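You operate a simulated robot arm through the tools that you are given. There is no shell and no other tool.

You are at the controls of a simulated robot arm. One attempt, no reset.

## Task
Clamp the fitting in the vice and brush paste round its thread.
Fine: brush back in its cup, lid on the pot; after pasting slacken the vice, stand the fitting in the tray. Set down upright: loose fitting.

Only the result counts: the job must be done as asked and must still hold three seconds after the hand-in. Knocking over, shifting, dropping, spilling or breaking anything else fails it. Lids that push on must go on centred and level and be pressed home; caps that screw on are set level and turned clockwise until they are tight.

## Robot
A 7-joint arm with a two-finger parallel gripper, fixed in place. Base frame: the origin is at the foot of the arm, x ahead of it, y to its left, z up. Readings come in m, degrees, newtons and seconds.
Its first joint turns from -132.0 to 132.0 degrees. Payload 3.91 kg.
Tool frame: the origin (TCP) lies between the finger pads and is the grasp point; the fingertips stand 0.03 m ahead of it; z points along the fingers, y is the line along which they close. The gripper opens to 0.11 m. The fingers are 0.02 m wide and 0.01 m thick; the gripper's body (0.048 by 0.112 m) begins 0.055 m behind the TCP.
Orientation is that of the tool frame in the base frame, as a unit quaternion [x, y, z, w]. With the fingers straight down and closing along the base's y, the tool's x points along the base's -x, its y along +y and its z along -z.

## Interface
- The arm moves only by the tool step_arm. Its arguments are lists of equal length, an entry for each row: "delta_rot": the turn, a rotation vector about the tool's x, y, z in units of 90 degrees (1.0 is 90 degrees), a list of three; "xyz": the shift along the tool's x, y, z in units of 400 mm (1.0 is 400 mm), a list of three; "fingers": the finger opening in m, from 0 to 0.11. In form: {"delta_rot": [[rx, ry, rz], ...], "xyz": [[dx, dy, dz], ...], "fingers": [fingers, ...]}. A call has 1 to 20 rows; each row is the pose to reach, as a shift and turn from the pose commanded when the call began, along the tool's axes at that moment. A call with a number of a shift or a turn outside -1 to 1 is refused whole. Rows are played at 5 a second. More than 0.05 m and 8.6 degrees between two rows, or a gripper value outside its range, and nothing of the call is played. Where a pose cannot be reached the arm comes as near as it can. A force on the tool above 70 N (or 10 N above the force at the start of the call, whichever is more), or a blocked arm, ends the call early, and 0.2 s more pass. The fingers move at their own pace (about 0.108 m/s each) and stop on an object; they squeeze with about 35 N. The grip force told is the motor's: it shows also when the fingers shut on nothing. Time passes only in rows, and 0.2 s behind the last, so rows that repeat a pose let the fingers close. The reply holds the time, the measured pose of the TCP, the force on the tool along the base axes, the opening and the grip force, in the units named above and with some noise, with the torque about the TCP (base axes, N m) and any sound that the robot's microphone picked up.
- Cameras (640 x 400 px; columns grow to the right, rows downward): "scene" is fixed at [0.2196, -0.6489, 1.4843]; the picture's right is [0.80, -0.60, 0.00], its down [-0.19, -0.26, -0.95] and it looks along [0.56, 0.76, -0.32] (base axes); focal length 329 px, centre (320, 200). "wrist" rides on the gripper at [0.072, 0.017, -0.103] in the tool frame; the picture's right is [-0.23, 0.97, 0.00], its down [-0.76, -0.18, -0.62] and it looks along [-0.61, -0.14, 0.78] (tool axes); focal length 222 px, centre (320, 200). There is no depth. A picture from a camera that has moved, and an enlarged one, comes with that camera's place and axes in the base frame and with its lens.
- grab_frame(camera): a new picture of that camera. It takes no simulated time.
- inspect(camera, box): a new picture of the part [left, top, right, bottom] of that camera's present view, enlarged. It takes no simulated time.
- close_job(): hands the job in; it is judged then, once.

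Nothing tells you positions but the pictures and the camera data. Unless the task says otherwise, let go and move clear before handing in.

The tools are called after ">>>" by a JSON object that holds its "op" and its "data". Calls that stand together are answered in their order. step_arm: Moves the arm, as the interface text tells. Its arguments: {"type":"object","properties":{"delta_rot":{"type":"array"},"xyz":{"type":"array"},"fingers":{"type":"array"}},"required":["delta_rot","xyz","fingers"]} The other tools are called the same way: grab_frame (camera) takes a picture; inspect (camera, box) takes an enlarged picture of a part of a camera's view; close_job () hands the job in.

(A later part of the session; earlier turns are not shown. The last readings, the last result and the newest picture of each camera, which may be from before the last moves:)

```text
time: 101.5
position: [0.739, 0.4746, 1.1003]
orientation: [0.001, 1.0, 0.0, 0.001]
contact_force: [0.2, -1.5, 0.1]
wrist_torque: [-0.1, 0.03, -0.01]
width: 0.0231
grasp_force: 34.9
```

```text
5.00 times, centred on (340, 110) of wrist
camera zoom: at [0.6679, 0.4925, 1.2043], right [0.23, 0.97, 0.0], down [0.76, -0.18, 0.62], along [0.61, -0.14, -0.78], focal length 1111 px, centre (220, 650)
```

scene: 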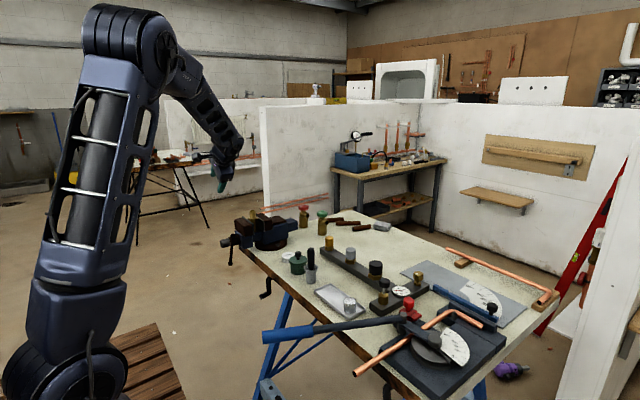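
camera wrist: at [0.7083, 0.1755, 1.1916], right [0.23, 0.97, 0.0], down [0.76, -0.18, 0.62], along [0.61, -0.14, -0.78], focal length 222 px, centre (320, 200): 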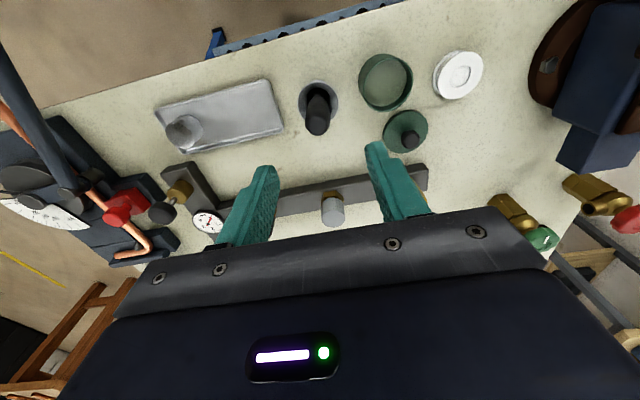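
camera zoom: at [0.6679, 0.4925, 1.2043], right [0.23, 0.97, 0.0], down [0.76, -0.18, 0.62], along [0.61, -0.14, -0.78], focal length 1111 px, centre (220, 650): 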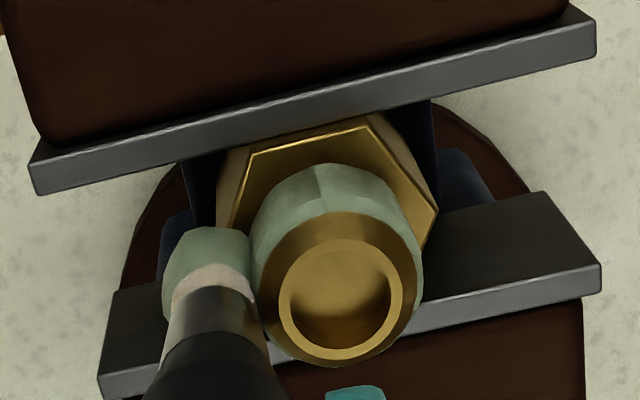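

The thread appears coated all round. I'll back the brush off and inspect for gaps.

>>> {"op": "step_arm", "data": {"delta_rot": [[0, 0, 0], [0, 0, 0], [0, 0, 0], [0, 0, 0], [0, 0, 0]], "xyz": [[0, -0.03, 0], [0, -0.06, 0], [0, -0.09, -0.03], [0, -0.13, -0.08], [0, -0.16, -0.12]], "fingers": [0.01, 0.01, 0.01, 0.01, 0.01]}}

>>> {"op": "inspect", "data": {"camera": "scene", "box": [245, 200, 285, 230]}}

>>> {"op": "grab_frame", "data": {"camera": "wrist"}}

```text
time: 102.7
position: [0.7386, 0.4111, 1.1474]
orientation: [0.001, 1.0, 0.0, 0.0]
contact_force: [-0.4, 1.1, -0.9]
wrist_torque: [-0.01, -0.02, -0.01]
width: 0.0233
grasp_force: 35.0
```

```text
13.33 times, centred on (265, 215) of scene
camera zoom: at [0.2196, -0.6489, 1.4843], right [0.8, -0.6, 0.0], down [-0.19, -0.26, -0.95], along [0.56, 0.76, -0.32], focal length 4384 px, centre (1053, 0)
```

zoom: 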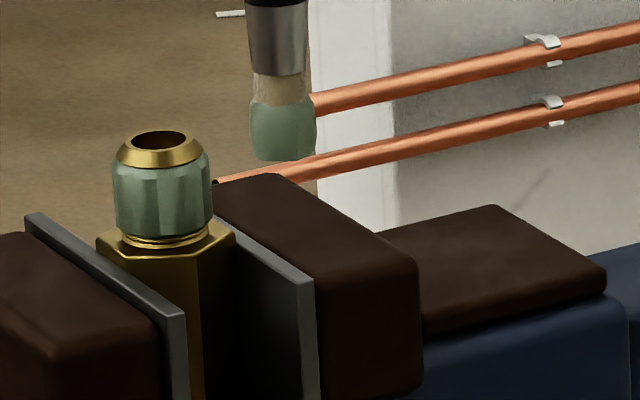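

```text
taken
camera wrist: at [0.6676, 0.429, 1.2518], right [0.23, 0.97, 0.0], down [0.76, -0.18, 0.62], along [0.61, -0.14, -0.78], focal length 222 px, centre (320, 200)
```

wrist: 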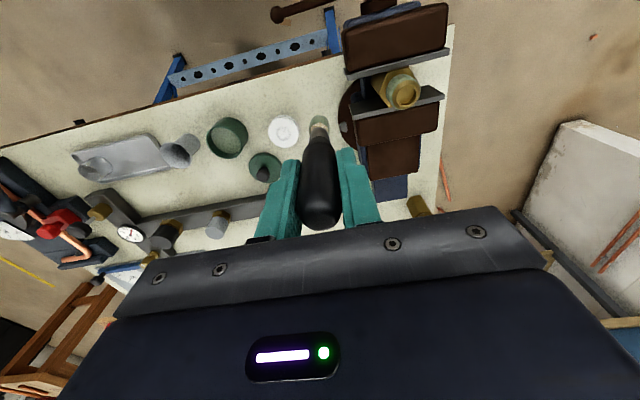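

>>> {"op": "inspect", "data": {"camera": "wrist", "box": [360, 50, 450, 120]}}

```text
5.71 times, centred on (405, 85) of wrist
camera zoom: at [0.6676, 0.429, 1.2518], right [0.23, 0.97, 0.0], down [0.76, -0.18, 0.62], along [0.61, -0.14, -0.78], focal length 1269 px, centre (-166, 857)
```

zoom: 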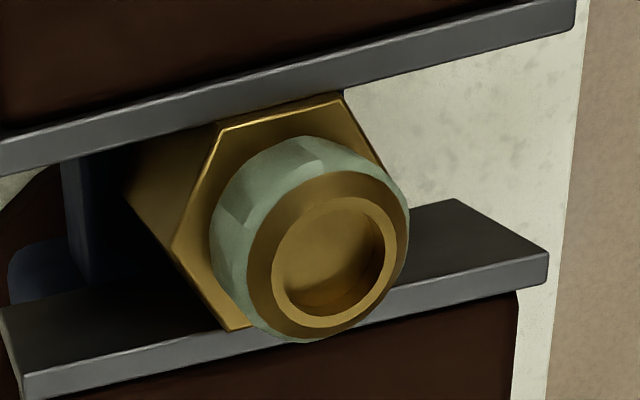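

The paste ring is continuous on all visible sides. I'll return the brush to its cup, retracing the commanded shifts, and stop above the rim to check alignment.

>>> {"op": "step_arm", "data": {"delta_rot": [[0, 0, 0], [0, 0, 0], [0, 0, 0], [0, 0, 0], [0, 0, 0], [0, 0, 0], [0, 0, 0], [0, 0, 0], [0, 0, 0], [0, 0, 0]], "xyz": [[-0.015, -0.09, 0], [-0.03, -0.18, 0], [-0.046, -0.275, 0], [-0.061, -0.37, 0], [-0.077, -0.46, 0], [-0.092, -0.55, 0], [-0.10675, -0.639, 0], [-0.10675, -0.639, 0.1], [-0.10675, -0.639, 0.2], [-0.10675, -0.639, 0.27]], "fingers": [0.01, 0.01, 0.01, 0.01, 0.01, 0.01, 0.01, 0.01, 0.01, 0.01]}}

>>> {"op": "inspect", "data": {"camera": "scene", "box": [270, 220, 350, 290]}}

>>> {"op": "inspect", "data": {"camera": "wrist", "box": [220, 40, 420, 230]}}

```text
time: 104.9
position: [0.7807, 0.157, 1.0402]
orientation: [0.001, 1.0, 0.0, 0.0]
contact_force: [-0.7, 0.0, -0.1]
wrist_torque: [0.01, -0.03, -0.01]
width: 0.0235
grasp_force: 35.1
```

```text
5.71 times, centred on (310, 255) of scene
camera zoom: at [0.2196, -0.6489, 1.4843], right [0.8, -0.6, 0.0], down [-0.19, -0.26, -0.95], along [0.56, 0.76, -0.32], focal length 1879 px, centre (377, -114)
```

zoom: 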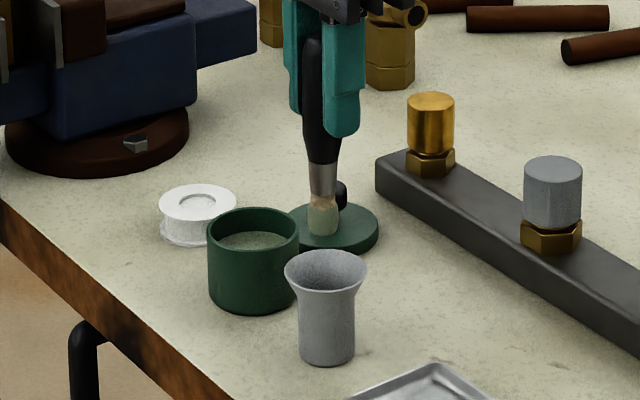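

```text
2.11 times, centred on (320, 135) of wrist
camera zoom: at [0.7092, 0.174, 1.1451], right [0.23, 0.97, 0.0], down [0.76, -0.18, 0.62], along [0.61, -0.14, -0.78], focal length 468 px, centre (320, 337)
```

zoom: 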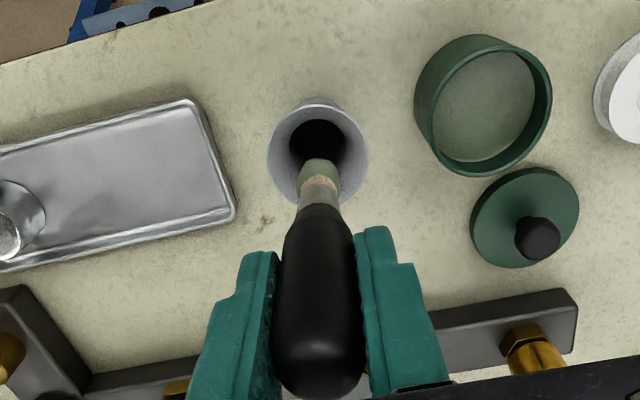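

The tip is aligned over the cup. Lowering the brush in.

>>> {"op": "step_arm", "data": {"delta_rot": [[0, 0, 0], [0, 0, 0], [0, 0, 0], [0, 0, 0], [0, 0, 0], [0, 0, 0], [0, 0, 0]], "xyz": [[0, 0, 0.04], [0, 0, 0.08], [0, 0, 0.12], [0, 0, 0.15], [0, 0, 0.17], [0, 0, 0.18], [0, 0, 0.185]], "fingers": [0.01, 0.01, 0.01, 0.01, 0.01, 0.01, 0.01]}}

>>> {"op": "inspect", "data": {"camera": "scene", "box": [270, 220, 350, 290]}}

>>> {"op": "inspect", "data": {"camera": "wrist", "box": [220, 40, 420, 230]}}

```text
time: 106.5
position: [0.7806, 0.1543, 0.9677]
orientation: [0.0, 1.0, 0.0, 0.001]
contact_force: [0.2, -0.1, 0.3]
wrist_torque: [-0.01, -0.02, 0.04]
width: 0.0232
grasp_force: 35.2
```

```text
5.71 times, centred on (310, 255) of scene
camera zoom: at [0.2196, -0.6489, 1.4843], right [0.8, -0.6, 0.0], down [-0.19, -0.26, -0.95], along [0.56, 0.76, -0.32], focal length 1879 px, centre (377, -114)
```

zoom: 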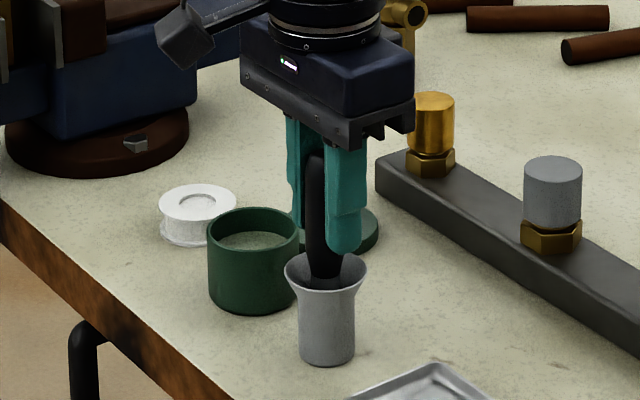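

```text
2.11 times, centred on (320, 135) of wrist
camera zoom: at [0.7097, 0.1733, 1.0708], right [0.23, 0.97, 0.0], down [0.76, -0.18, 0.62], along [0.61, -0.14, -0.78], focal length 468 px, centre (320, 337)
```

zoom: 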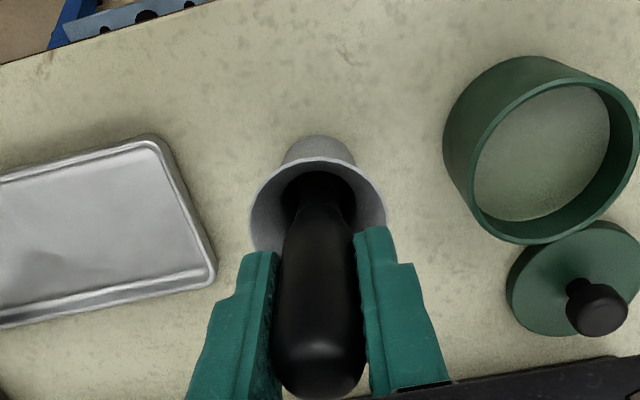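

>>> {"op": "step_arm", "data": {"delta_rot": [[0, 0, 0], [0, 0, 0]], "xyz": [[0, 0, 0.003], [0, 0, 0.006]], "fingers": [0.01, 0.01]}}

```text
time: 107.1
position: [0.7808, 0.1552, 0.9646]
orientation: [0.001, 1.0, -0.001, 0.001]
contact_force: [0.8, 0.5, -0.8]
wrist_torque: [-0.01, -0.02, 0.0]
width: 0.0234
grasp_force: 35.2
```

>>> {"op": "step_arm", "data": {"delta_rot": [[0, 0, 0], [0, 0, 0]], "xyz": [[0, 0, 0.003], [0, 0, 0.006]], "fingers": [0.01, 0.01]}}

```text
time: 107.7
position: [0.7818, 0.1555, 0.9619]
orientation: [0.001, 1.0, 0.0, 0.001]
contact_force: [0.0, 0.3, -0.6]
wrist_torque: [0.0, 0.03, -0.02]
width: 0.0234
grasp_force: 35.4
```

>>> {"op": "step_arm", "data": {"delta_rot": [[0, 0, 0], [0, 0, 0]], "xyz": [[0, 0, 0.002], [0, 0, 0.004]], "fingers": [0.01, 0.01]}}

```text
time: 108.3
position: [0.7816, 0.1548, 0.9618]
orientation: [0.001, 1.0, 0.0, 0.001]
contact_force: [-2.5, -1.3, 20.5]
wrist_torque: [0.01, 0.24, 0.0]
width: 0.0236
grasp_force: 35.2
```

The brush is bottomed in the cup. I'll ease off slightly, release it, and lift clear.

>>> {"op": "step_arm", "data": {"delta_rot": [[0, 0, 0], [0, 0, 0], [0, 0, 0], [0, 0, 0], [0, 0, 0], [0, 0, 0], [0, 0, 0]], "xyz": [[0, 0, -0.003], [0, 0, -0.003], [0, 0, -0.003], [0, 0, -0.003], [0, 0, -0.1], [0, 0, -0.2], [0, 0, -0.28]], "fingers": [0.01, 0.05, 0.06, 0.06, 0.06, 0.06, 0.06]}}

>>> {"op": "inspect", "data": {"camera": "scene", "box": [270, 220, 350, 290]}}

>>> {"op": "inspect", "data": {"camera": "wrist", "box": [220, 20, 420, 220]}}

```text
time: 109.9
position: [0.7806, 0.1544, 1.0706]
orientation: [0.002, 1.0, 0.0, 0.001]
contact_force: [0.7, 0.4, -1.0]
wrist_torque: [-0.03, 0.01, 0.03]
width: 0.06
grasp_force: 0.2
```

```text
5.71 times, centred on (310, 255) of scene
camera zoom: at [0.2196, -0.6489, 1.4843], right [0.8, -0.6, 0.0], down [-0.19, -0.26, -0.95], along [0.56, 0.76, -0.32], focal length 1879 px, centre (377, -114)
```

zoom: 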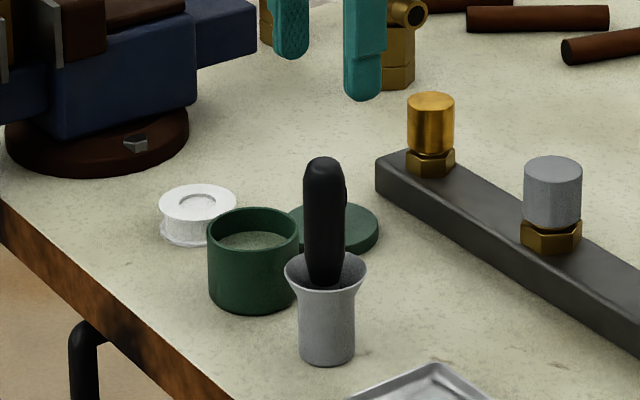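

```text
2.00 times, centred on (320, 120) of wrist
camera zoom: at [0.7097, 0.1725, 1.1751], right [0.23, 0.97, 0.0], down [0.76, -0.18, 0.62], along [0.61, -0.14, -0.78], focal length 444 px, centre (320, 360)
```

zoom: 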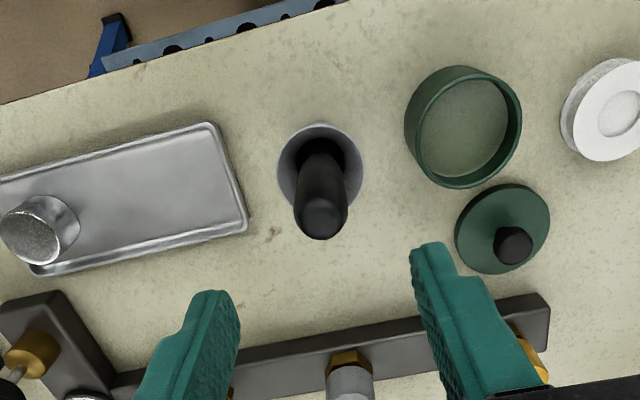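

The brush is back in its cup. Now I'll fetch the lid.

>>> {"op": "step_arm", "data": {"delta_rot": [[0, 0, 0], [0, 0, 0], [0, 0, 0], [0, 0, 0], [0, 0, 0], [0, 0, 0]], "xyz": [[-0.05, 0.07, 0], [-0.1, 0.14, 0], [-0.15, 0.215, 0], [-0.2035, 0.2875, 0], [-0.2035, 0.2875, 0.1], [-0.2035, 0.2875, 0.2]], "fingers": [0.06, 0.06, 0.06, 0.06, 0.06, 0.06]}}

>>> {"op": "inspect", "data": {"camera": "wrist", "box": [240, 60, 400, 220]}}

```text
time: 111.3
position: [0.8631, 0.2704, 0.993]
orientation: [0.002, 1.0, 0.001, 0.002]
contact_force: [-0.2, 0.3, 0.6]
wrist_torque: [-0.01, -0.05, -0.01]
width: 0.0599
grasp_force: 0.1
```

```text
2.50 times, centred on (320, 140) of wrist
camera zoom: at [0.7919, 0.2877, 1.0972], right [0.23, 0.97, 0.0], down [0.76, -0.18, 0.63], along [0.61, -0.14, -0.78], focal length 555 px, centre (320, 350)
```

zoom: 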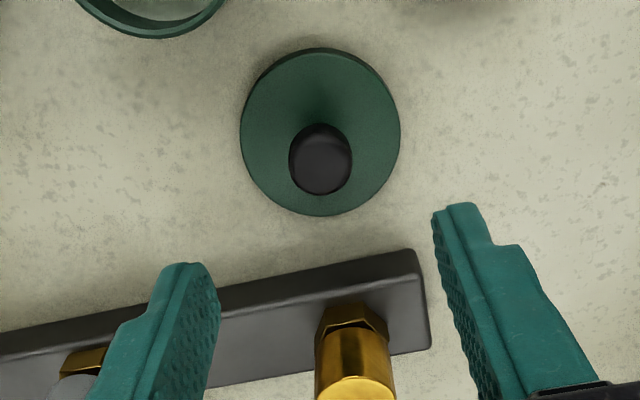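

>>> {"op": "step_arm", "data": {"delta_rot": [[0, 0, 0], [0, 0, 0], [0, 0, 0], [0, 0, 0], [0, 0, 0], [0, 0, 0], [0, 0, 0]], "xyz": [[0, 0, 0.08], [0, 0, 0.16], [0, 0, 0.2], [0, 0, 0.21], [0, 0, 0.21], [0, 0, 0.21], [0, 0, 0.21]], "fingers": [0.06, 0.06, 0.06, 0.06, 0.01, 0.01, 0.01]}}

>>> {"op": "step_arm", "data": {"delta_rot": [[0, 0, 0], [0, 0, 0], [0, 0, 0], [0, 0, 0], [0, 0, 0]], "xyz": [[0, 0, -0.04], [0, 0, -0.12], [0, 0, -0.2], [0, 0, -0.28], [0, 0, -0.35]], "fingers": [0.01, 0.01, 0.01, 0.01, 0.01]}}

>>> {"op": "inspect", "data": {"camera": "wrist", "box": [220, 20, 420, 220]}}

>>> {"op": "inspect", "data": {"camera": "scene", "box": [270, 200, 350, 270]}}

```text
time: 112.9
position: [0.8629, 0.2702, 0.9085]
orientation: [0.002, 1.0, -0.001, 0.001]
contact_force: [-0.7, 0.1, -0.1]
wrist_torque: [-0.03, 0.0, -0.02]
width: 0.0221
grasp_force: 35.3
```

```text
time: 114.1
position: [0.8618, 0.2697, 1.0488]
orientation: [0.001, 1.0, -0.001, 0.001]
contact_force: [-0.7, 0.6, -0.8]
wrist_torque: [0.0, 0.05, 0.02]
width: 0.0217
grasp_force: 34.8
```

```text
2.00 times, centred on (320, 120) of wrist
camera zoom: at [0.7911, 0.2879, 1.1527], right [0.23, 0.97, 0.0], down [0.76, -0.18, 0.62], along [0.61, -0.14, -0.78], focal length 444 px, centre (320, 360)
```

zoom: 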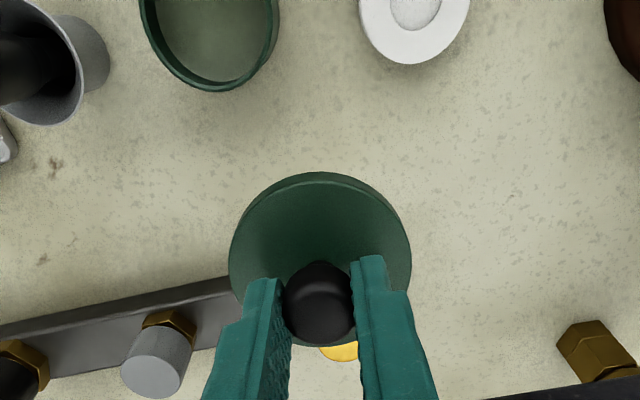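

```text
5.71 times, centred on (310, 235) of scene
camera zoom: at [0.2196, -0.6489, 1.4843], right [0.8, -0.6, 0.0], down [-0.19, -0.26, -0.95], along [0.56, 0.76, -0.32], focal length 1879 px, centre (377, 0)
```

zoom: 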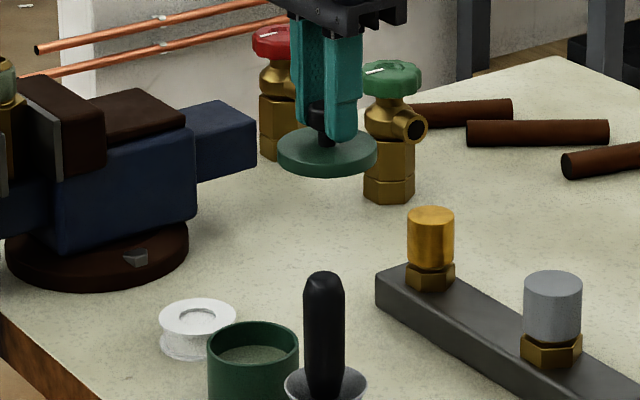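

Lid lifted level. I'll move it back over the pot, retracing the shifts, and stop just above to check centring.

>>> {"op": "step_arm", "data": {"delta_rot": [[0, 0, 0], [0, 0, 0], [0, 0, 0], [0, 0, 0], [0, 0, 0], [0, 0, 0], [0, 0, 0]], "xyz": [[0.05, -0.02, 0], [0.1, -0.04, 0], [0.15, -0.06, 0], [0.2, -0.0775, 0], [0.2, -0.0775, 0.08], [0.2, -0.0775, 0.16], [0.2, -0.0775, 0.2]], "fingers": [0.01, 0.01, 0.01, 0.01, 0.01, 0.01, 0.01]}}

>>> {"op": "inspect", "data": {"camera": "wrist", "box": [240, 60, 400, 220]}}

>>> {"op": "inspect", "data": {"camera": "scene", "box": [280, 230, 330, 275]}}

```text
time: 115.7
position: [0.7817, 0.2378, 0.97]
orientation: [0.001, 1.0, 0.0, 0.001]
contact_force: [0.1, 0.6, -0.1]
wrist_torque: [-0.01, 0.01, -0.02]
width: 0.0218
grasp_force: 34.7
```

```text
2.50 times, centred on (320, 140) of wrist
camera zoom: at [0.7116, 0.2564, 1.0729], right [0.23, 0.97, 0.0], down [0.76, -0.18, 0.63], along [0.61, -0.14, -0.78], focal length 555 px, centre (320, 350)
```

zoom: 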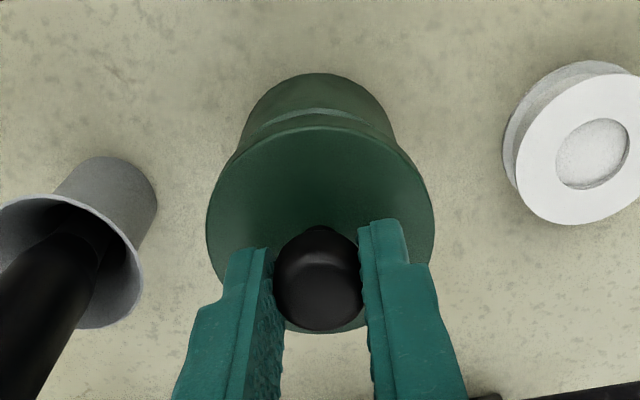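

```text
8.89 times, centred on (305, 252) of scene
camera zoom: at [0.2196, -0.6489, 1.4843], right [0.8, -0.6, 0.0], down [-0.19, -0.26, -0.95], along [0.56, 0.76, -0.32], focal length 2923 px, centre (453, -267)
```

zoom: 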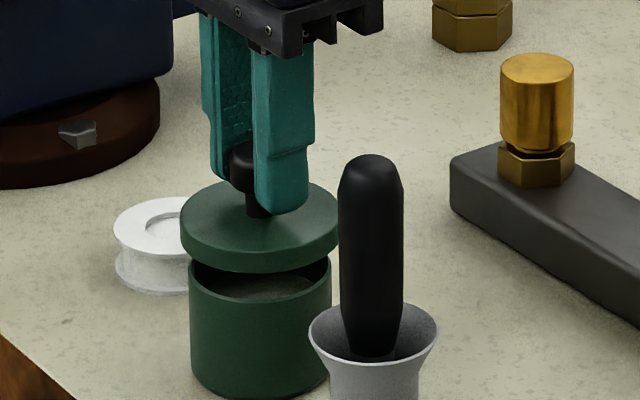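

Centred. Lowering onto the pot and pressing home.

>>> {"op": "step_arm", "data": {"delta_rot": [[0, 0, 0], [0, 0, 0], [0, 0, 0], [0, 0, 0]], "xyz": [[0, 0, 0.015], [0, 0, 0.03], [0, 0, 0.042], [0, 0, 0.05]], "fingers": [0.01, 0.01, 0.01, 0.01]}}

>>> {"op": "inspect", "data": {"camera": "scene", "box": [280, 230, 330, 275]}}

```text
time: 116.7
position: [0.7838, 0.2379, 0.9488]
orientation: [0.001, 1.0, 0.0, 0.001]
contact_force: [0.5, 0.1, -1.2]
wrist_torque: [0.02, -0.01, -0.01]
width: 0.0221
grasp_force: 35.6
```

```text
8.89 times, centred on (305, 252) of scene
camera zoom: at [0.2196, -0.6489, 1.4843], right [0.8, -0.6, 0.0], down [-0.19, -0.26, -0.95], along [0.56, 0.76, -0.32], focal length 2923 px, centre (453, -267)
```

zoom: 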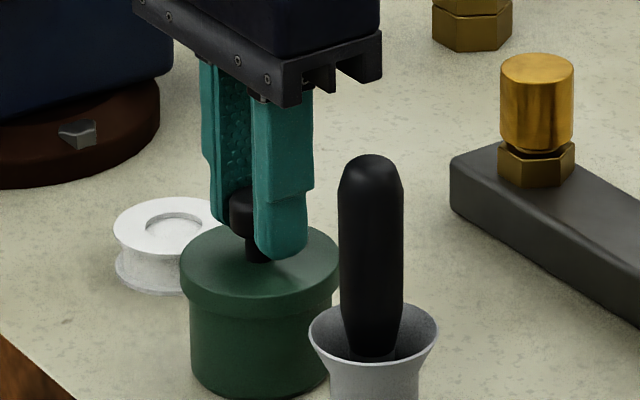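

>>> {"op": "step_arm", "data": {"delta_rot": [[0, 0, 0], [0, 0, 0], [0, 0, 0]], "xyz": [[0, 0, 0.004], [0, 0, 0.008], [0, 0, 0.012]], "fingers": [0.01, 0.01, 0.01]}}

>>> {"op": "inspect", "data": {"camera": "scene", "box": [280, 230, 330, 275]}}

```text
time: 117.5
position: [0.7833, 0.2378, 0.9457]
orientation: [0.002, 1.0, 0.002, 0.003]
contact_force: [-11.1, -15.8, 37.5]
wrist_torque: [-0.4, 0.28, -0.01]
width: 0.0222
grasp_force: 35.0
heard: snap
```

```text
8.89 times, centred on (305, 252) of scene
camera zoom: at [0.2196, -0.6489, 1.4843], right [0.8, -0.6, 0.0], down [-0.19, -0.26, -0.95], along [0.56, 0.76, -0.32], focal length 2923 px, centre (453, -267)
```

zoom: 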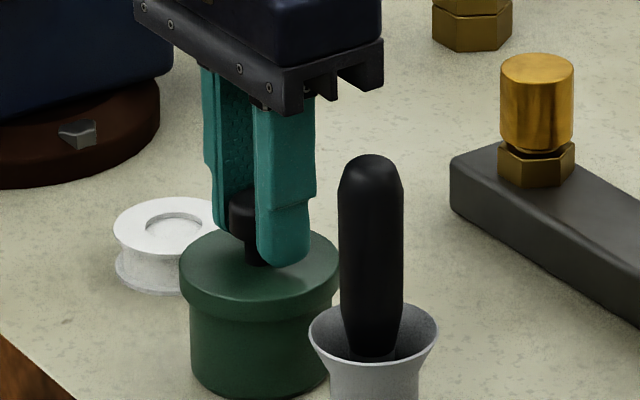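

A snap was heard with 37 N down, so the lid is home. I'll relieve the preload, release and look.

>>> {"op": "step_arm", "data": {"delta_rot": [[0, 0, 0], [0, 0, 0], [0, 0, 0], [0, 0, 0], [0, 0, 0], [0, 0, 0]], "xyz": [[0.0012, -0.0018, -0.0025], [0.0012, -0.0018, -0.0025], [0.0012, -0.0018, -0.0025], [0.0012, -0.0018, -0.0025], [0.0012, -0.0018, -0.08], [0.0012, -0.0018, -0.18]], "fingers": [0.01, 0.05, 0.06, 0.06, 0.06, 0.06]}}

>>> {"op": "inspect", "data": {"camera": "scene", "box": [280, 230, 330, 275]}}

>>> {"op": "inspect", "data": {"camera": "wrist", "box": [240, 60, 400, 220]}}

```text
time: 118.9
position: [0.7814, 0.2367, 1.0153]
orientation: [0.002, 1.0, 0.0, 0.0]
contact_force: [0.1, -0.9, -0.2]
wrist_torque: [-0.02, -0.01, -0.03]
width: 0.0597
grasp_force: 0.0
```

```text
8.89 times, centred on (305, 252) of scene
camera zoom: at [0.2196, -0.6489, 1.4843], right [0.8, -0.6, 0.0], down [-0.19, -0.26, -0.95], along [0.56, 0.76, -0.32], focal length 2923 px, centre (453, -267)
```

zoom: 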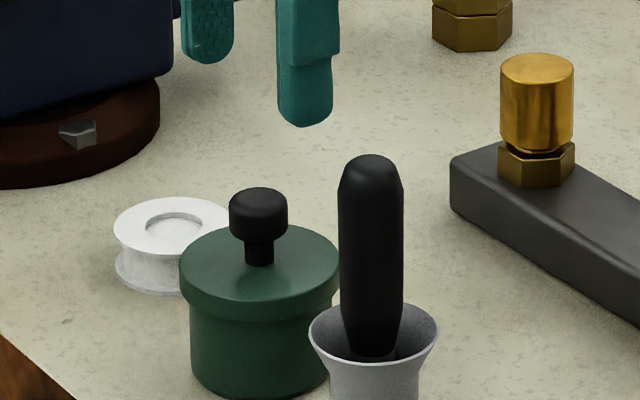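

```text
2.50 times, centred on (320, 140) of wrist
camera zoom: at [0.7108, 0.2557, 1.1192], right [0.23, 0.97, 0.0], down [0.76, -0.18, 0.62], along [0.61, -0.14, -0.78], focal length 555 px, centre (320, 350)
```

zoom: 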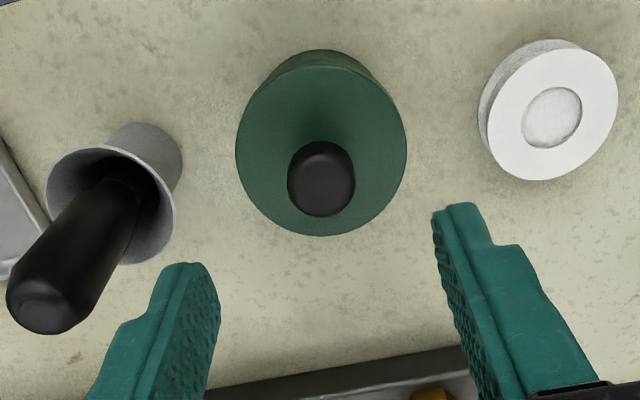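

>>> {"op": "inspect", "data": {"camera": "scene", "box": [260, 200, 360, 290]}}

>>> {"op": "inspect", "data": {"camera": "scene", "box": [285, 240, 315, 265]}}

```text
4.44 times, centred on (310, 245) of scene
camera zoom: at [0.2196, -0.6489, 1.4843], right [0.8, -0.6, 0.0], down [-0.19, -0.26, -0.95], along [0.56, 0.76, -0.32], focal length 1461 px, centre (364, 0)
```

zoom: 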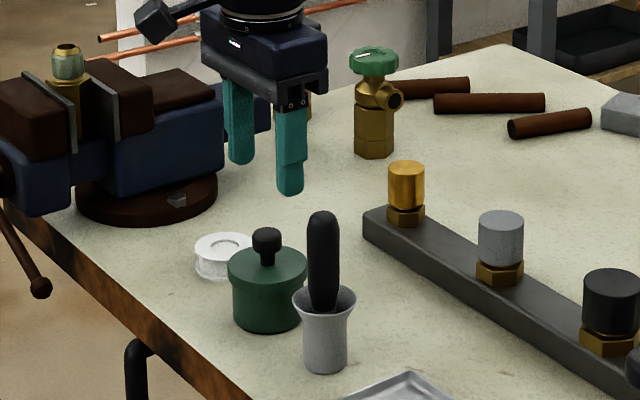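

```text
16.00 times, centred on (300, 252) of scene
camera zoom: at [0.2196, -0.6489, 1.4843], right [0.8, -0.6, 0.0], down [-0.19, -0.26, -0.95], along [0.56, 0.76, -0.32], focal length 5261 px, centre (640, -640)
```

zoom: 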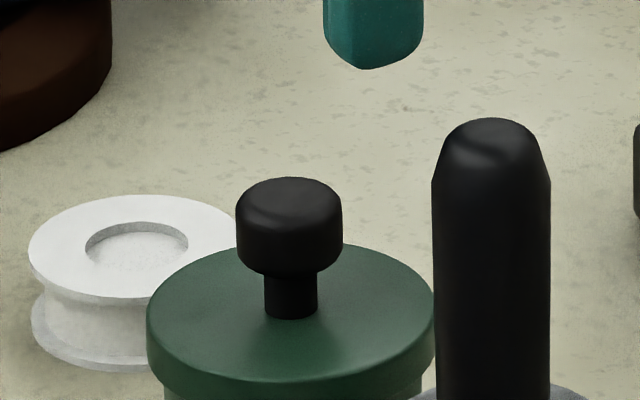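

The pot with its lid looks exactly as it did at the start. Now I'll go back above the vice knob to slacken it.

>>> {"op": "step_arm", "data": {"delta_rot": [[0, 0, 0], [0, 0, 0], [0, 0, 0], [0, 0, 0], [0, 0, 0], [0, 0, 0], [0, 0, 0], [0, 0, 0], [0, 0, 0], [0, 0, 0], [0, 0, 0], [0, 0, 0]], "xyz": [[0, 0, -0.1], [0, 0, -0.2], [0, 0, -0.3], [0, 0, -0.41], [0, 0, -0.5125], [0.061, 0.092, -0.5125], [0.122, 0.184, -0.5125], [0.183, 0.276, -0.5125], [0.244, 0.367, -0.5125], [0.305, 0.459, -0.5125], [0.366, 0.55, -0.5125], [0.4275, 0.6425, -0.5125]], "fingers": [0.07, 0.07, 0.07, 0.07, 0.07, 0.07, 0.07, 0.07, 0.07, 0.07, 0.07, 0.07]}}

>>> {"op": "inspect", "data": {"camera": "wrist", "box": [270, 40, 400, 200]}}

>>> {"op": "grab_frame", "data": {"camera": "scene"}}

```text
time: 121.5
position: [0.6131, 0.4948, 1.2214]
orientation: [0.001, 1.0, 0.0, 0.001]
contact_force: [0.4, -0.5, 0.8]
wrist_torque: [0.06, 0.04, 0.02]
width: 0.0701
grasp_force: 0.2
```

```text
2.50 times, centred on (335, 120) of wrist
camera zoom: at [0.5414, 0.5135, 1.325], right [0.23, 0.97, 0.0], down [0.76, -0.18, 0.62], along [0.61, -0.14, -0.78], focal length 555 px, centre (282, 400)
```

zoom: 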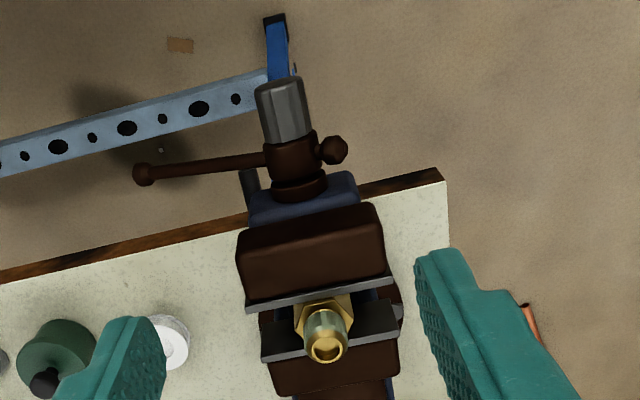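

```text
taken
```

scene: 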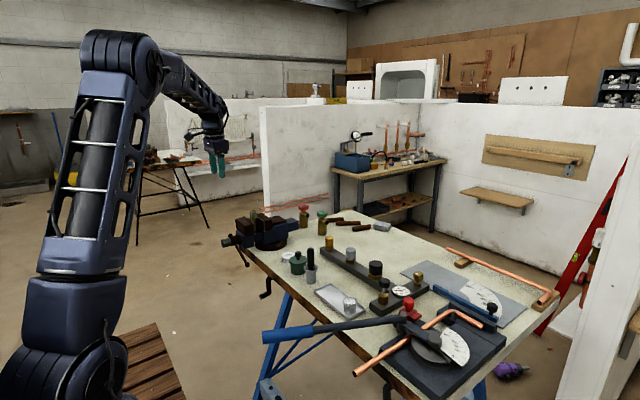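

>>> {"op": "step_arm", "data": {"delta_rot": [[0, 0, 0], [0, 0, 0], [0, 0, 0], [0, 0, 0], [0, 0, 0], [0, 0, 0], [0, 0, 0], [0, 0, 0], [0, 0, 0]], "xyz": [[0.004, 0.001, 0.1], [0.004, 0.001, 0.2], [0.004, 0.001, 0.3], [0.004, 0.001, 0.4], [0.004, 0.001, 0.5], [0.004, 0.001, 0.58], [0.004, 0.001, 0.65], [0.004, 0.001, 0.71], [0.004, 0.001, 0.746]], "fingers": [0.07, 0.07, 0.07, 0.07, 0.07, 0.07, 0.07, 0.07, 0.07]}}

>>> {"op": "inspect", "data": {"camera": "wrist", "box": [240, 90, 400, 230]}}

>>> {"op": "inspect", "data": {"camera": "scene", "box": [200, 195, 300, 275]}}

```text
time: 123.5
position: [0.6115, 0.4968, 0.9219]
orientation: [0.001, 1.0, 0.0, 0.001]
contact_force: [-1.1, 0.2, -0.1]
wrist_torque: [0.0, -0.03, -0.04]
width: 0.0701
grasp_force: 0.1
```

```text
2.86 times, centred on (320, 160) of wrist
camera zoom: at [0.5395, 0.5144, 1.0258], right [0.23, 0.97, 0.0], down [0.76, -0.18, 0.62], along [0.61, -0.14, -0.78], focal length 635 px, centre (320, 314)
```

zoom: 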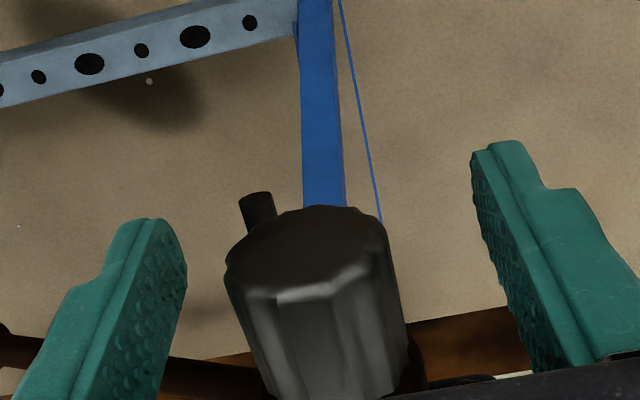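

```text
5.00 times, centred on (250, 235) of scene
camera zoom: at [0.2196, -0.6489, 1.4843], right [0.8, -0.6, 0.0], down [-0.19, -0.26, -0.95], along [0.56, 0.76, -0.32], focal length 1644 px, centre (670, 25)
```

zoom: 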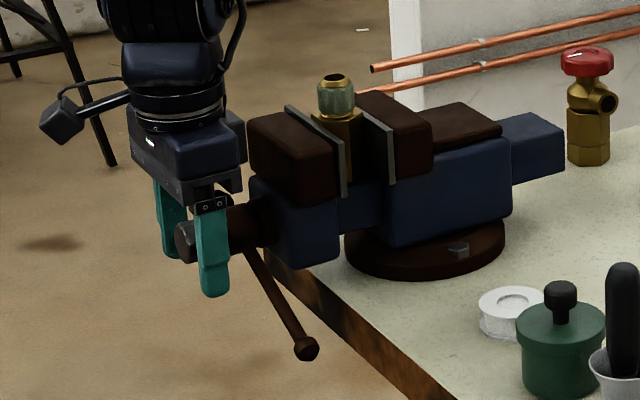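

The fingers straddle the knob, with the bar unchanged. I'll tilt to +40°, grip, and turn anticlockwise to slacken.

>>> {"op": "step_arm", "data": {"delta_rot": [[-0.08, 0, 0], [-0.16, 0, 0], [-0.24, 0, 0], [-0.32, 0, 0], [-0.4, 0, 0], [-0.45, 0, 0], [-0.45, 0, 0]], "xyz": [[0, 0, 0], [0, 0, 0], [0, 0, 0], [0, 0, 0], [0, 0, 0], [0, 0, 0], [0, 0, 0]], "fingers": [0.07, 0.07, 0.07, 0.07, 0.07, 0.07, 0.07]}}

>>> {"op": "step_arm", "data": {"delta_rot": [[0, 0, 0], [0, 0, 0], [0, 0, 0], [0.07, 0, 0], [0.14, 0, 0], [0.21, 0, 0], [0.28, 0, 0], [0.35, 0, 0], [0.42, 0, 0], [0.49, 0, 0], [0.56, 0, 0], [0.63, 0, 0], [0.7, 0, 0], [0.77, 0, 0], [0.84, 0, 0], [0.91, 0, 0], [0.95, 0, 0]], "xyz": [[0, 0, 0], [0, 0, 0], [0, 0, 0], [0, 0, 0], [0, 0, 0], [0, 0, 0], [0, 0, 0], [0, 0, 0], [0.0003, 0, 0], [0.0005, 0, 0], [0.0008, 0, 0], [0.001, 0, 0], [0.0013, 0, 0], [0.0015, 0, 0], [0.0018, 0, 0], [0.002, 0, 0], [0.0022, 0, 0]], "fingers": [0.02, 0.02, 0.02, 0.02, 0.02, 0.02, 0.02, 0.02, 0.02, 0.02, 0.02, 0.02, 0.02, 0.02, 0.02, 0.02, 0.02]}}

>>> {"op": "inspect", "data": {"camera": "scene", "box": [200, 195, 300, 275]}}

>>> {"op": "inspect", "data": {"camera": "scene", "box": [235, 205, 285, 240]}}

```text
time: 125.1
position: [0.6098, 0.4974, 0.9221]
orientation: [0.001, 0.938, 0.347, 0.001]
contact_force: [-0.4, 0.5, 0.3]
wrist_torque: [0.01, -0.01, 0.0]
width: 0.0699
grasp_force: 0.0
```

```text
time: 128.7
position: [0.6093, 0.4945, 0.9225]
orientation: [0.002, 0.924, -0.383, 0.001]
contact_force: [0.4, -33.5, -0.3]
wrist_torque: [0.01, 0.04, -0.46]
width: 0.031
grasp_force: 44.8
```

```text
5.00 times, centred on (250, 235) of scene
camera zoom: at [0.2196, -0.6489, 1.4843], right [0.8, -0.6, 0.0], down [-0.19, -0.26, -0.95], along [0.56, 0.76, -0.32], focal length 1644 px, centre (670, 25)
```

zoom: 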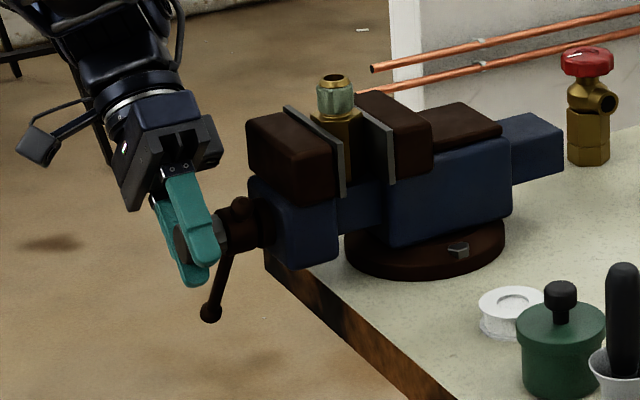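

```text
11.43 times, centred on (260, 222) of scene
camera zoom: at [0.2196, -0.6489, 1.4843], right [0.8, -0.6, 0.0], down [-0.19, -0.26, -0.95], along [0.56, 0.76, -0.32], focal length 3758 px, centre (1006, -57)
```

zoom: 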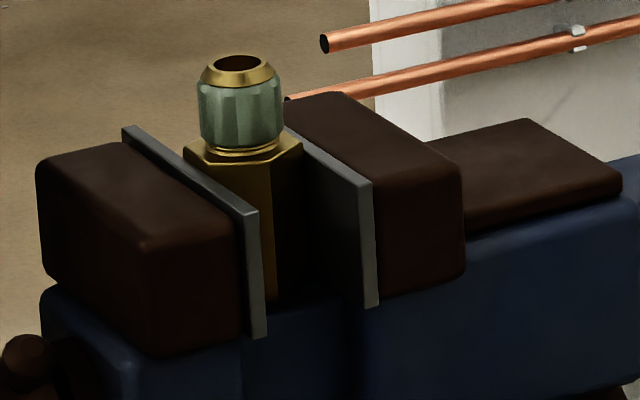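

The knob turned anticlockwise about 86° and the jaw has started to back off. Another stroke or two will make clear room.

>>> {"op": "step_arm", "data": {"delta_rot": [[0, 0, 0], [0, 0, 0], [-0.08, 0, 0], [-0.16, 0, 0], [-0.24, 0, 0], [-0.32, 0, 0], [-0.4, 0, 0], [-0.48, 0, 0], [-0.56, 0, 0], [-0.64, 0, 0], [-0.72, 0, 0], [-0.8, 0, 0], [-0.88, 0, 0], [-0.95, 0, 0], [-0.95, 0, 0]], "xyz": [[0, 0, 0], [0, 0, 0], [0, -0.0018, 0.0018], [0, -0.0018, 0.0018], [0, -0.0018, 0.0018], [0, -0.0018, 0.0018], [0, -0.0018, 0.0018], [0, -0.0018, 0.0018], [0, -0.0018, 0.0018], [0, -0.0018, 0.0018], [0, -0.0018, 0.0018], [0, -0.0018, 0.0018], [0, -0.0018, 0.0018], [0, -0.0018, 0.0018], [0, -0.0018, 0.0018]], "fingers": [0.07, 0.07, 0.07, 0.07, 0.07, 0.07, 0.07, 0.07, 0.07, 0.07, 0.07, 0.07, 0.07, 0.07, 0.07]}}

>>> {"op": "step_arm", "data": {"delta_rot": [[0, 0, 0], [0, 0, 0], [0, 0, 0], [0.07, 0, 0], [0.14, 0, 0], [0.21, 0, 0], [0.28, 0, 0], [0.35, 0, 0], [0.42, 0, 0], [0.49, 0, 0], [0.56, 0, 0], [0.63, 0, 0], [0.7, 0, 0], [0.77, 0, 0], [0.84, 0, 0], [0.91, 0, 0], [0.95, 0, 0]], "xyz": [[0, 0, 0], [0, 0, 0], [0, 0, 0], [0.0003, 0, 0], [0.0007, 0, 0], [0.001, 0, 0], [0.0014, 0, 0], [0.0017, 0, 0], [0.002, 0, 0], [0.0024, 0, 0], [0.0027, 0, 0], [0.003, 0, 0], [0.0034, 0, 0], [0.0037, 0, 0], [0.004, 0, 0], [0.0044, 0, 0], [0.0047, 0, 0]], "fingers": [0.02, 0.02, 0.02, 0.02, 0.02, 0.02, 0.02, 0.02, 0.02, 0.02, 0.02, 0.02, 0.02, 0.02, 0.02, 0.02, 0.02]}}

>>> {"op": "inspect", "data": {"camera": "scene", "box": [235, 205, 285, 240]}}

>>> {"op": "inspect", "data": {"camera": "scene", "box": [200, 195, 300, 275]}}

```text
time: 131.9
position: [0.6096, 0.4949, 0.9219]
orientation: [0.0, 0.938, 0.347, 0.002]
contact_force: [-0.5, -0.3, -0.5]
wrist_torque: [-0.03, 0.01, -0.01]
width: 0.07
grasp_force: 0.0
```

```text
time: 135.5
position: [0.6081, 0.4955, 0.9231]
orientation: [0.001, 0.924, -0.383, 0.001]
contact_force: [15.3, 2.9, 16.9]
wrist_torque: [0.05, -0.02, -0.01]
width: 0.0311
grasp_force: 45.3
```

```text
11.43 times, centred on (260, 222) of scene
camera zoom: at [0.2196, -0.6489, 1.4843], right [0.8, -0.6, 0.0], down [-0.19, -0.26, -0.95], along [0.56, 0.76, -0.32], focal length 3758 px, centre (1006, -57)
```

zoom: 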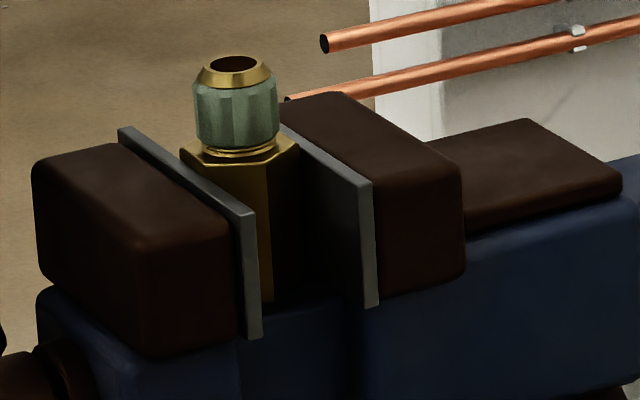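

```text
5.00 times, centred on (250, 235) of scene
camera zoom: at [0.2196, -0.6489, 1.4843], right [0.8, -0.6, 0.0], down [-0.19, -0.26, -0.95], along [0.56, 0.76, -0.32], focal length 1644 px, centre (670, 25)
```

zoom: 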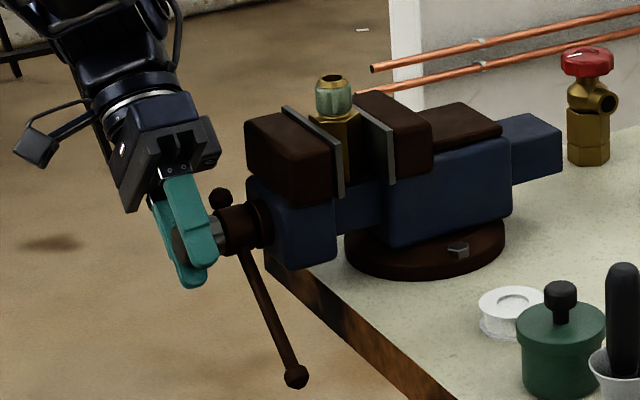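

The gap is opening and the fitting is staying upright. One more loosening stroke for good clearance.

>>> {"op": "step_arm", "data": {"delta_rot": [[0, 0, 0], [0, 0, 0], [-0.08, 0, 0], [-0.16, 0, 0], [-0.24, 0, 0], [-0.32, 0, 0], [-0.4, 0, 0], [-0.48, 0, 0], [-0.56, 0, 0], [-0.64, 0, 0], [-0.72, 0, 0], [-0.8, 0, 0], [-0.88, 0, 0], [-0.95, 0, 0], [-0.95, 0, 0]], "xyz": [[0, 0, 0], [0, 0, 0], [0, 0, 0], [0, 0, 0], [0, 0, 0], [0, 0, 0], [0, 0, 0], [0, 0, 0], [0, 0, 0], [0, 0, 0], [0, 0, 0], [0, 0, 0], [0, 0, 0], [0, 0, 0], [0, 0, 0]], "fingers": [0.07, 0.07, 0.07, 0.07, 0.07, 0.07, 0.07, 0.07, 0.07, 0.07, 0.07, 0.07, 0.07, 0.07, 0.07]}}

>>> {"op": "step_arm", "data": {"delta_rot": [[0, 0, 0], [0, 0, 0], [0, 0, 0], [0.07, 0, 0], [0.14, 0, 0], [0.21, 0, 0], [0.28, 0, 0], [0.35, 0, 0], [0.42, 0, 0], [0.49, 0, 0], [0.56, 0, 0], [0.63, 0, 0], [0.7, 0, 0], [0.77, 0, 0], [0.84, 0, 0], [0.91, 0, 0], [0.95, 0, 0]], "xyz": [[0, 0, 0], [0, 0, 0], [0, 0, 0], [0.0002, 0, 0], [0.0004, 0, 0], [0.0006, 0, 0], [0.0008, 0, 0], [0.0011, 0, 0], [0.0013, 0, 0], [0.0015, 0, 0], [0.0017, 0, 0], [0.0019, 0, 0], [0.0022, 0, 0], [0.0024, 0, 0], [0.0026, 0, 0], [0.0028, 0, 0], [0.003, 0, 0]], "fingers": [0.02, 0.02, 0.02, 0.02, 0.02, 0.02, 0.02, 0.02, 0.02, 0.02, 0.02, 0.02, 0.02, 0.02, 0.02, 0.02, 0.02]}}

>>> {"op": "inspect", "data": {"camera": "scene", "box": [235, 205, 285, 240]}}

>>> {"op": "inspect", "data": {"camera": "scene", "box": [200, 195, 300, 275]}}

```text
time: 138.7
position: [0.6085, 0.4947, 0.9223]
orientation: [0.0, 0.938, 0.347, 0.001]
contact_force: [-0.7, -0.2, -0.1]
wrist_torque: [-0.03, 0.01, -0.03]
width: 0.07
grasp_force: 0.0
```

```text
time: 142.3
position: [0.6064, 0.4952, 0.9224]
orientation: [0.001, 0.924, -0.382, 0.001]
contact_force: [1.8, 0.3, 17.5]
wrist_torque: [-0.01, 0.01, -0.09]
width: 0.0311
grasp_force: 45.4
```

```text
11.43 times, centred on (260, 222) of scene
camera zoom: at [0.2196, -0.6489, 1.4843], right [0.8, -0.6, 0.0], down [-0.19, -0.26, -0.95], along [0.56, 0.76, -0.32], focal length 3758 px, centre (1006, -57)
```

zoom: 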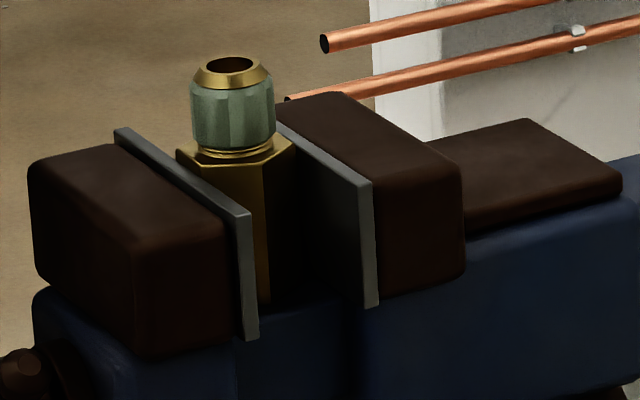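

```text
5.00 times, centred on (250, 235) of scene
camera zoom: at [0.2196, -0.6489, 1.4843], right [0.8, -0.6, 0.0], down [-0.19, -0.26, -0.95], along [0.56, 0.76, -0.32], focal length 1644 px, centre (670, 25)
```

zoom: 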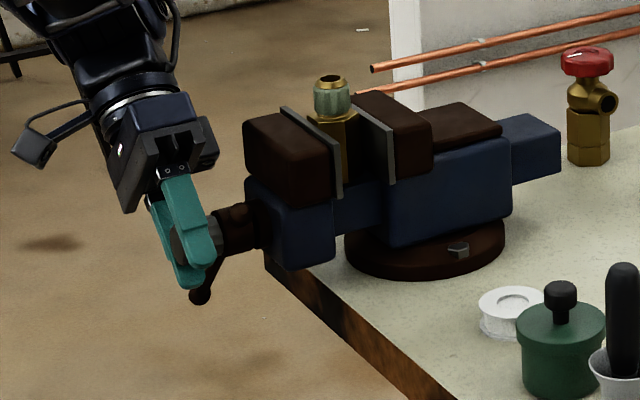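

The jaws now have about 3.5 mm of clearance, with the fitting standing free on the vice slide. I'll release the knob and rise clear.

>>> {"op": "step_arm", "data": {"delta_rot": [[0, 0, 0], [0, 0, 0], [-0.08, 0, 0], [-0.16, 0, 0], [-0.24, 0, 0], [-0.32, 0, 0], [-0.4, 0, 0], [-0.48, 0, 0], [-0.5, 0, 0], [-0.5, 0, 0]], "xyz": [[0, 0, 0], [0, 0, 0], [0, 0, 0], [0, 0, 0], [0, 0, 0], [0, 0, 0], [0, 0, 0], [0, 0, 0], [0, 0, 0], [0, 0, 0]], "fingers": [0.07, 0.07, 0.07, 0.07, 0.07, 0.07, 0.07, 0.07, 0.07, 0.07]}}

>>> {"op": "step_arm", "data": {"delta_rot": [[0, 0, 0], [0, 0, 0], [0, 0, 0], [0, 0, 0], [0, 0, 0], [0, 0, 0], [0, 0, 0], [0, 0, 0], [0, 0, 0], [0, 0, 0]], "xyz": [[0, 0, -0.1], [0, 0, -0.2], [0, 0, -0.3], [0, 0, -0.4], [0, 0, -0.5], [0, 0, -0.6], [0, 0, -0.7], [-0.1, 0, -0.7], [-0.2, 0, -0.7], [-0.315, 0, -0.7]], "fingers": [0.07, 0.07, 0.07, 0.07, 0.07, 0.07, 0.07, 0.09, 0.09, 0.09]}}

>>> {"op": "grab_frame", "data": {"camera": "wrist"}}

>>> {"op": "inspect", "data": {"camera": "wrist", "box": [270, 10, 370, 110]}}

```text
time: 144.5
position: [0.6067, 0.4954, 0.9219]
orientation: [0.002, 1.0, 0.0, 0.001]
contact_force: [-0.2, -0.7, 0.2]
wrist_torque: [-0.03, 0.0, 0.02]
width: 0.0696
grasp_force: 0.0
```

```text
time: 146.7
position: [0.7335, 0.4953, 1.204]
orientation: [0.0, 1.0, 0.002, 0.002]
contact_force: [-0.8, 0.3, 1.4]
wrist_torque: [-0.01, -0.07, 0.0]
width: 0.0899
grasp_force: 0.0
```

```text
taken
camera wrist: at [0.6613, 0.5136, 1.3083], right [0.23, 0.97, 0.0], down [0.76, -0.18, 0.63], along [0.61, -0.14, -0.78], focal length 222 px, centre (320, 200)
```

wrist: 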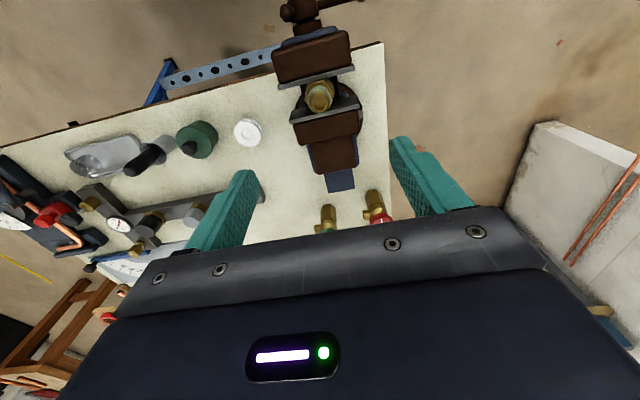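

```text
4.00 times, centred on (320, 60) of wrist
camera zoom: at [0.6613, 0.5136, 1.3083], right [0.23, 0.97, 0.0], down [0.76, -0.18, 0.63], along [0.61, -0.14, -0.78], focal length 888 px, centre (320, 760)
```

zoom: 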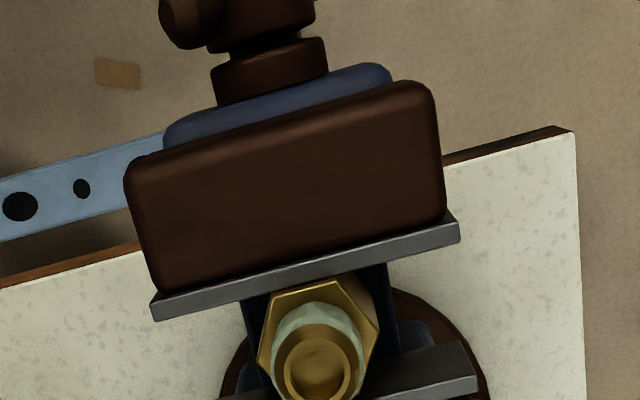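

>>> {"op": "inspect", "data": {"camera": "wrist", "box": [275, 50, 375, 130]}}

```text
5.00 times, centred on (325, 90) of wrist
camera zoom: at [0.6613, 0.5136, 1.3083], right [0.23, 0.97, 0.0], down [0.76, -0.18, 0.63], along [0.61, -0.14, -0.78], focal length 1111 px, centre (295, 750)
```

zoom: 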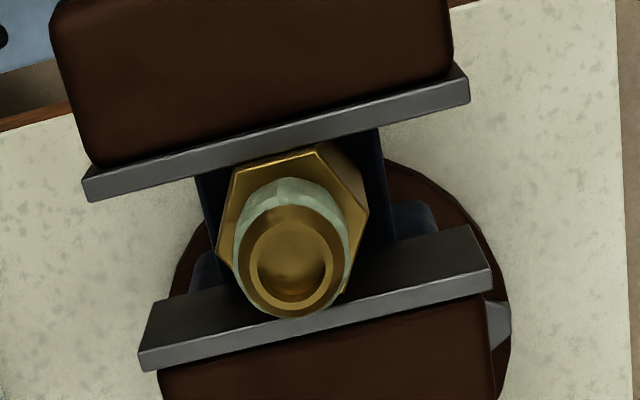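

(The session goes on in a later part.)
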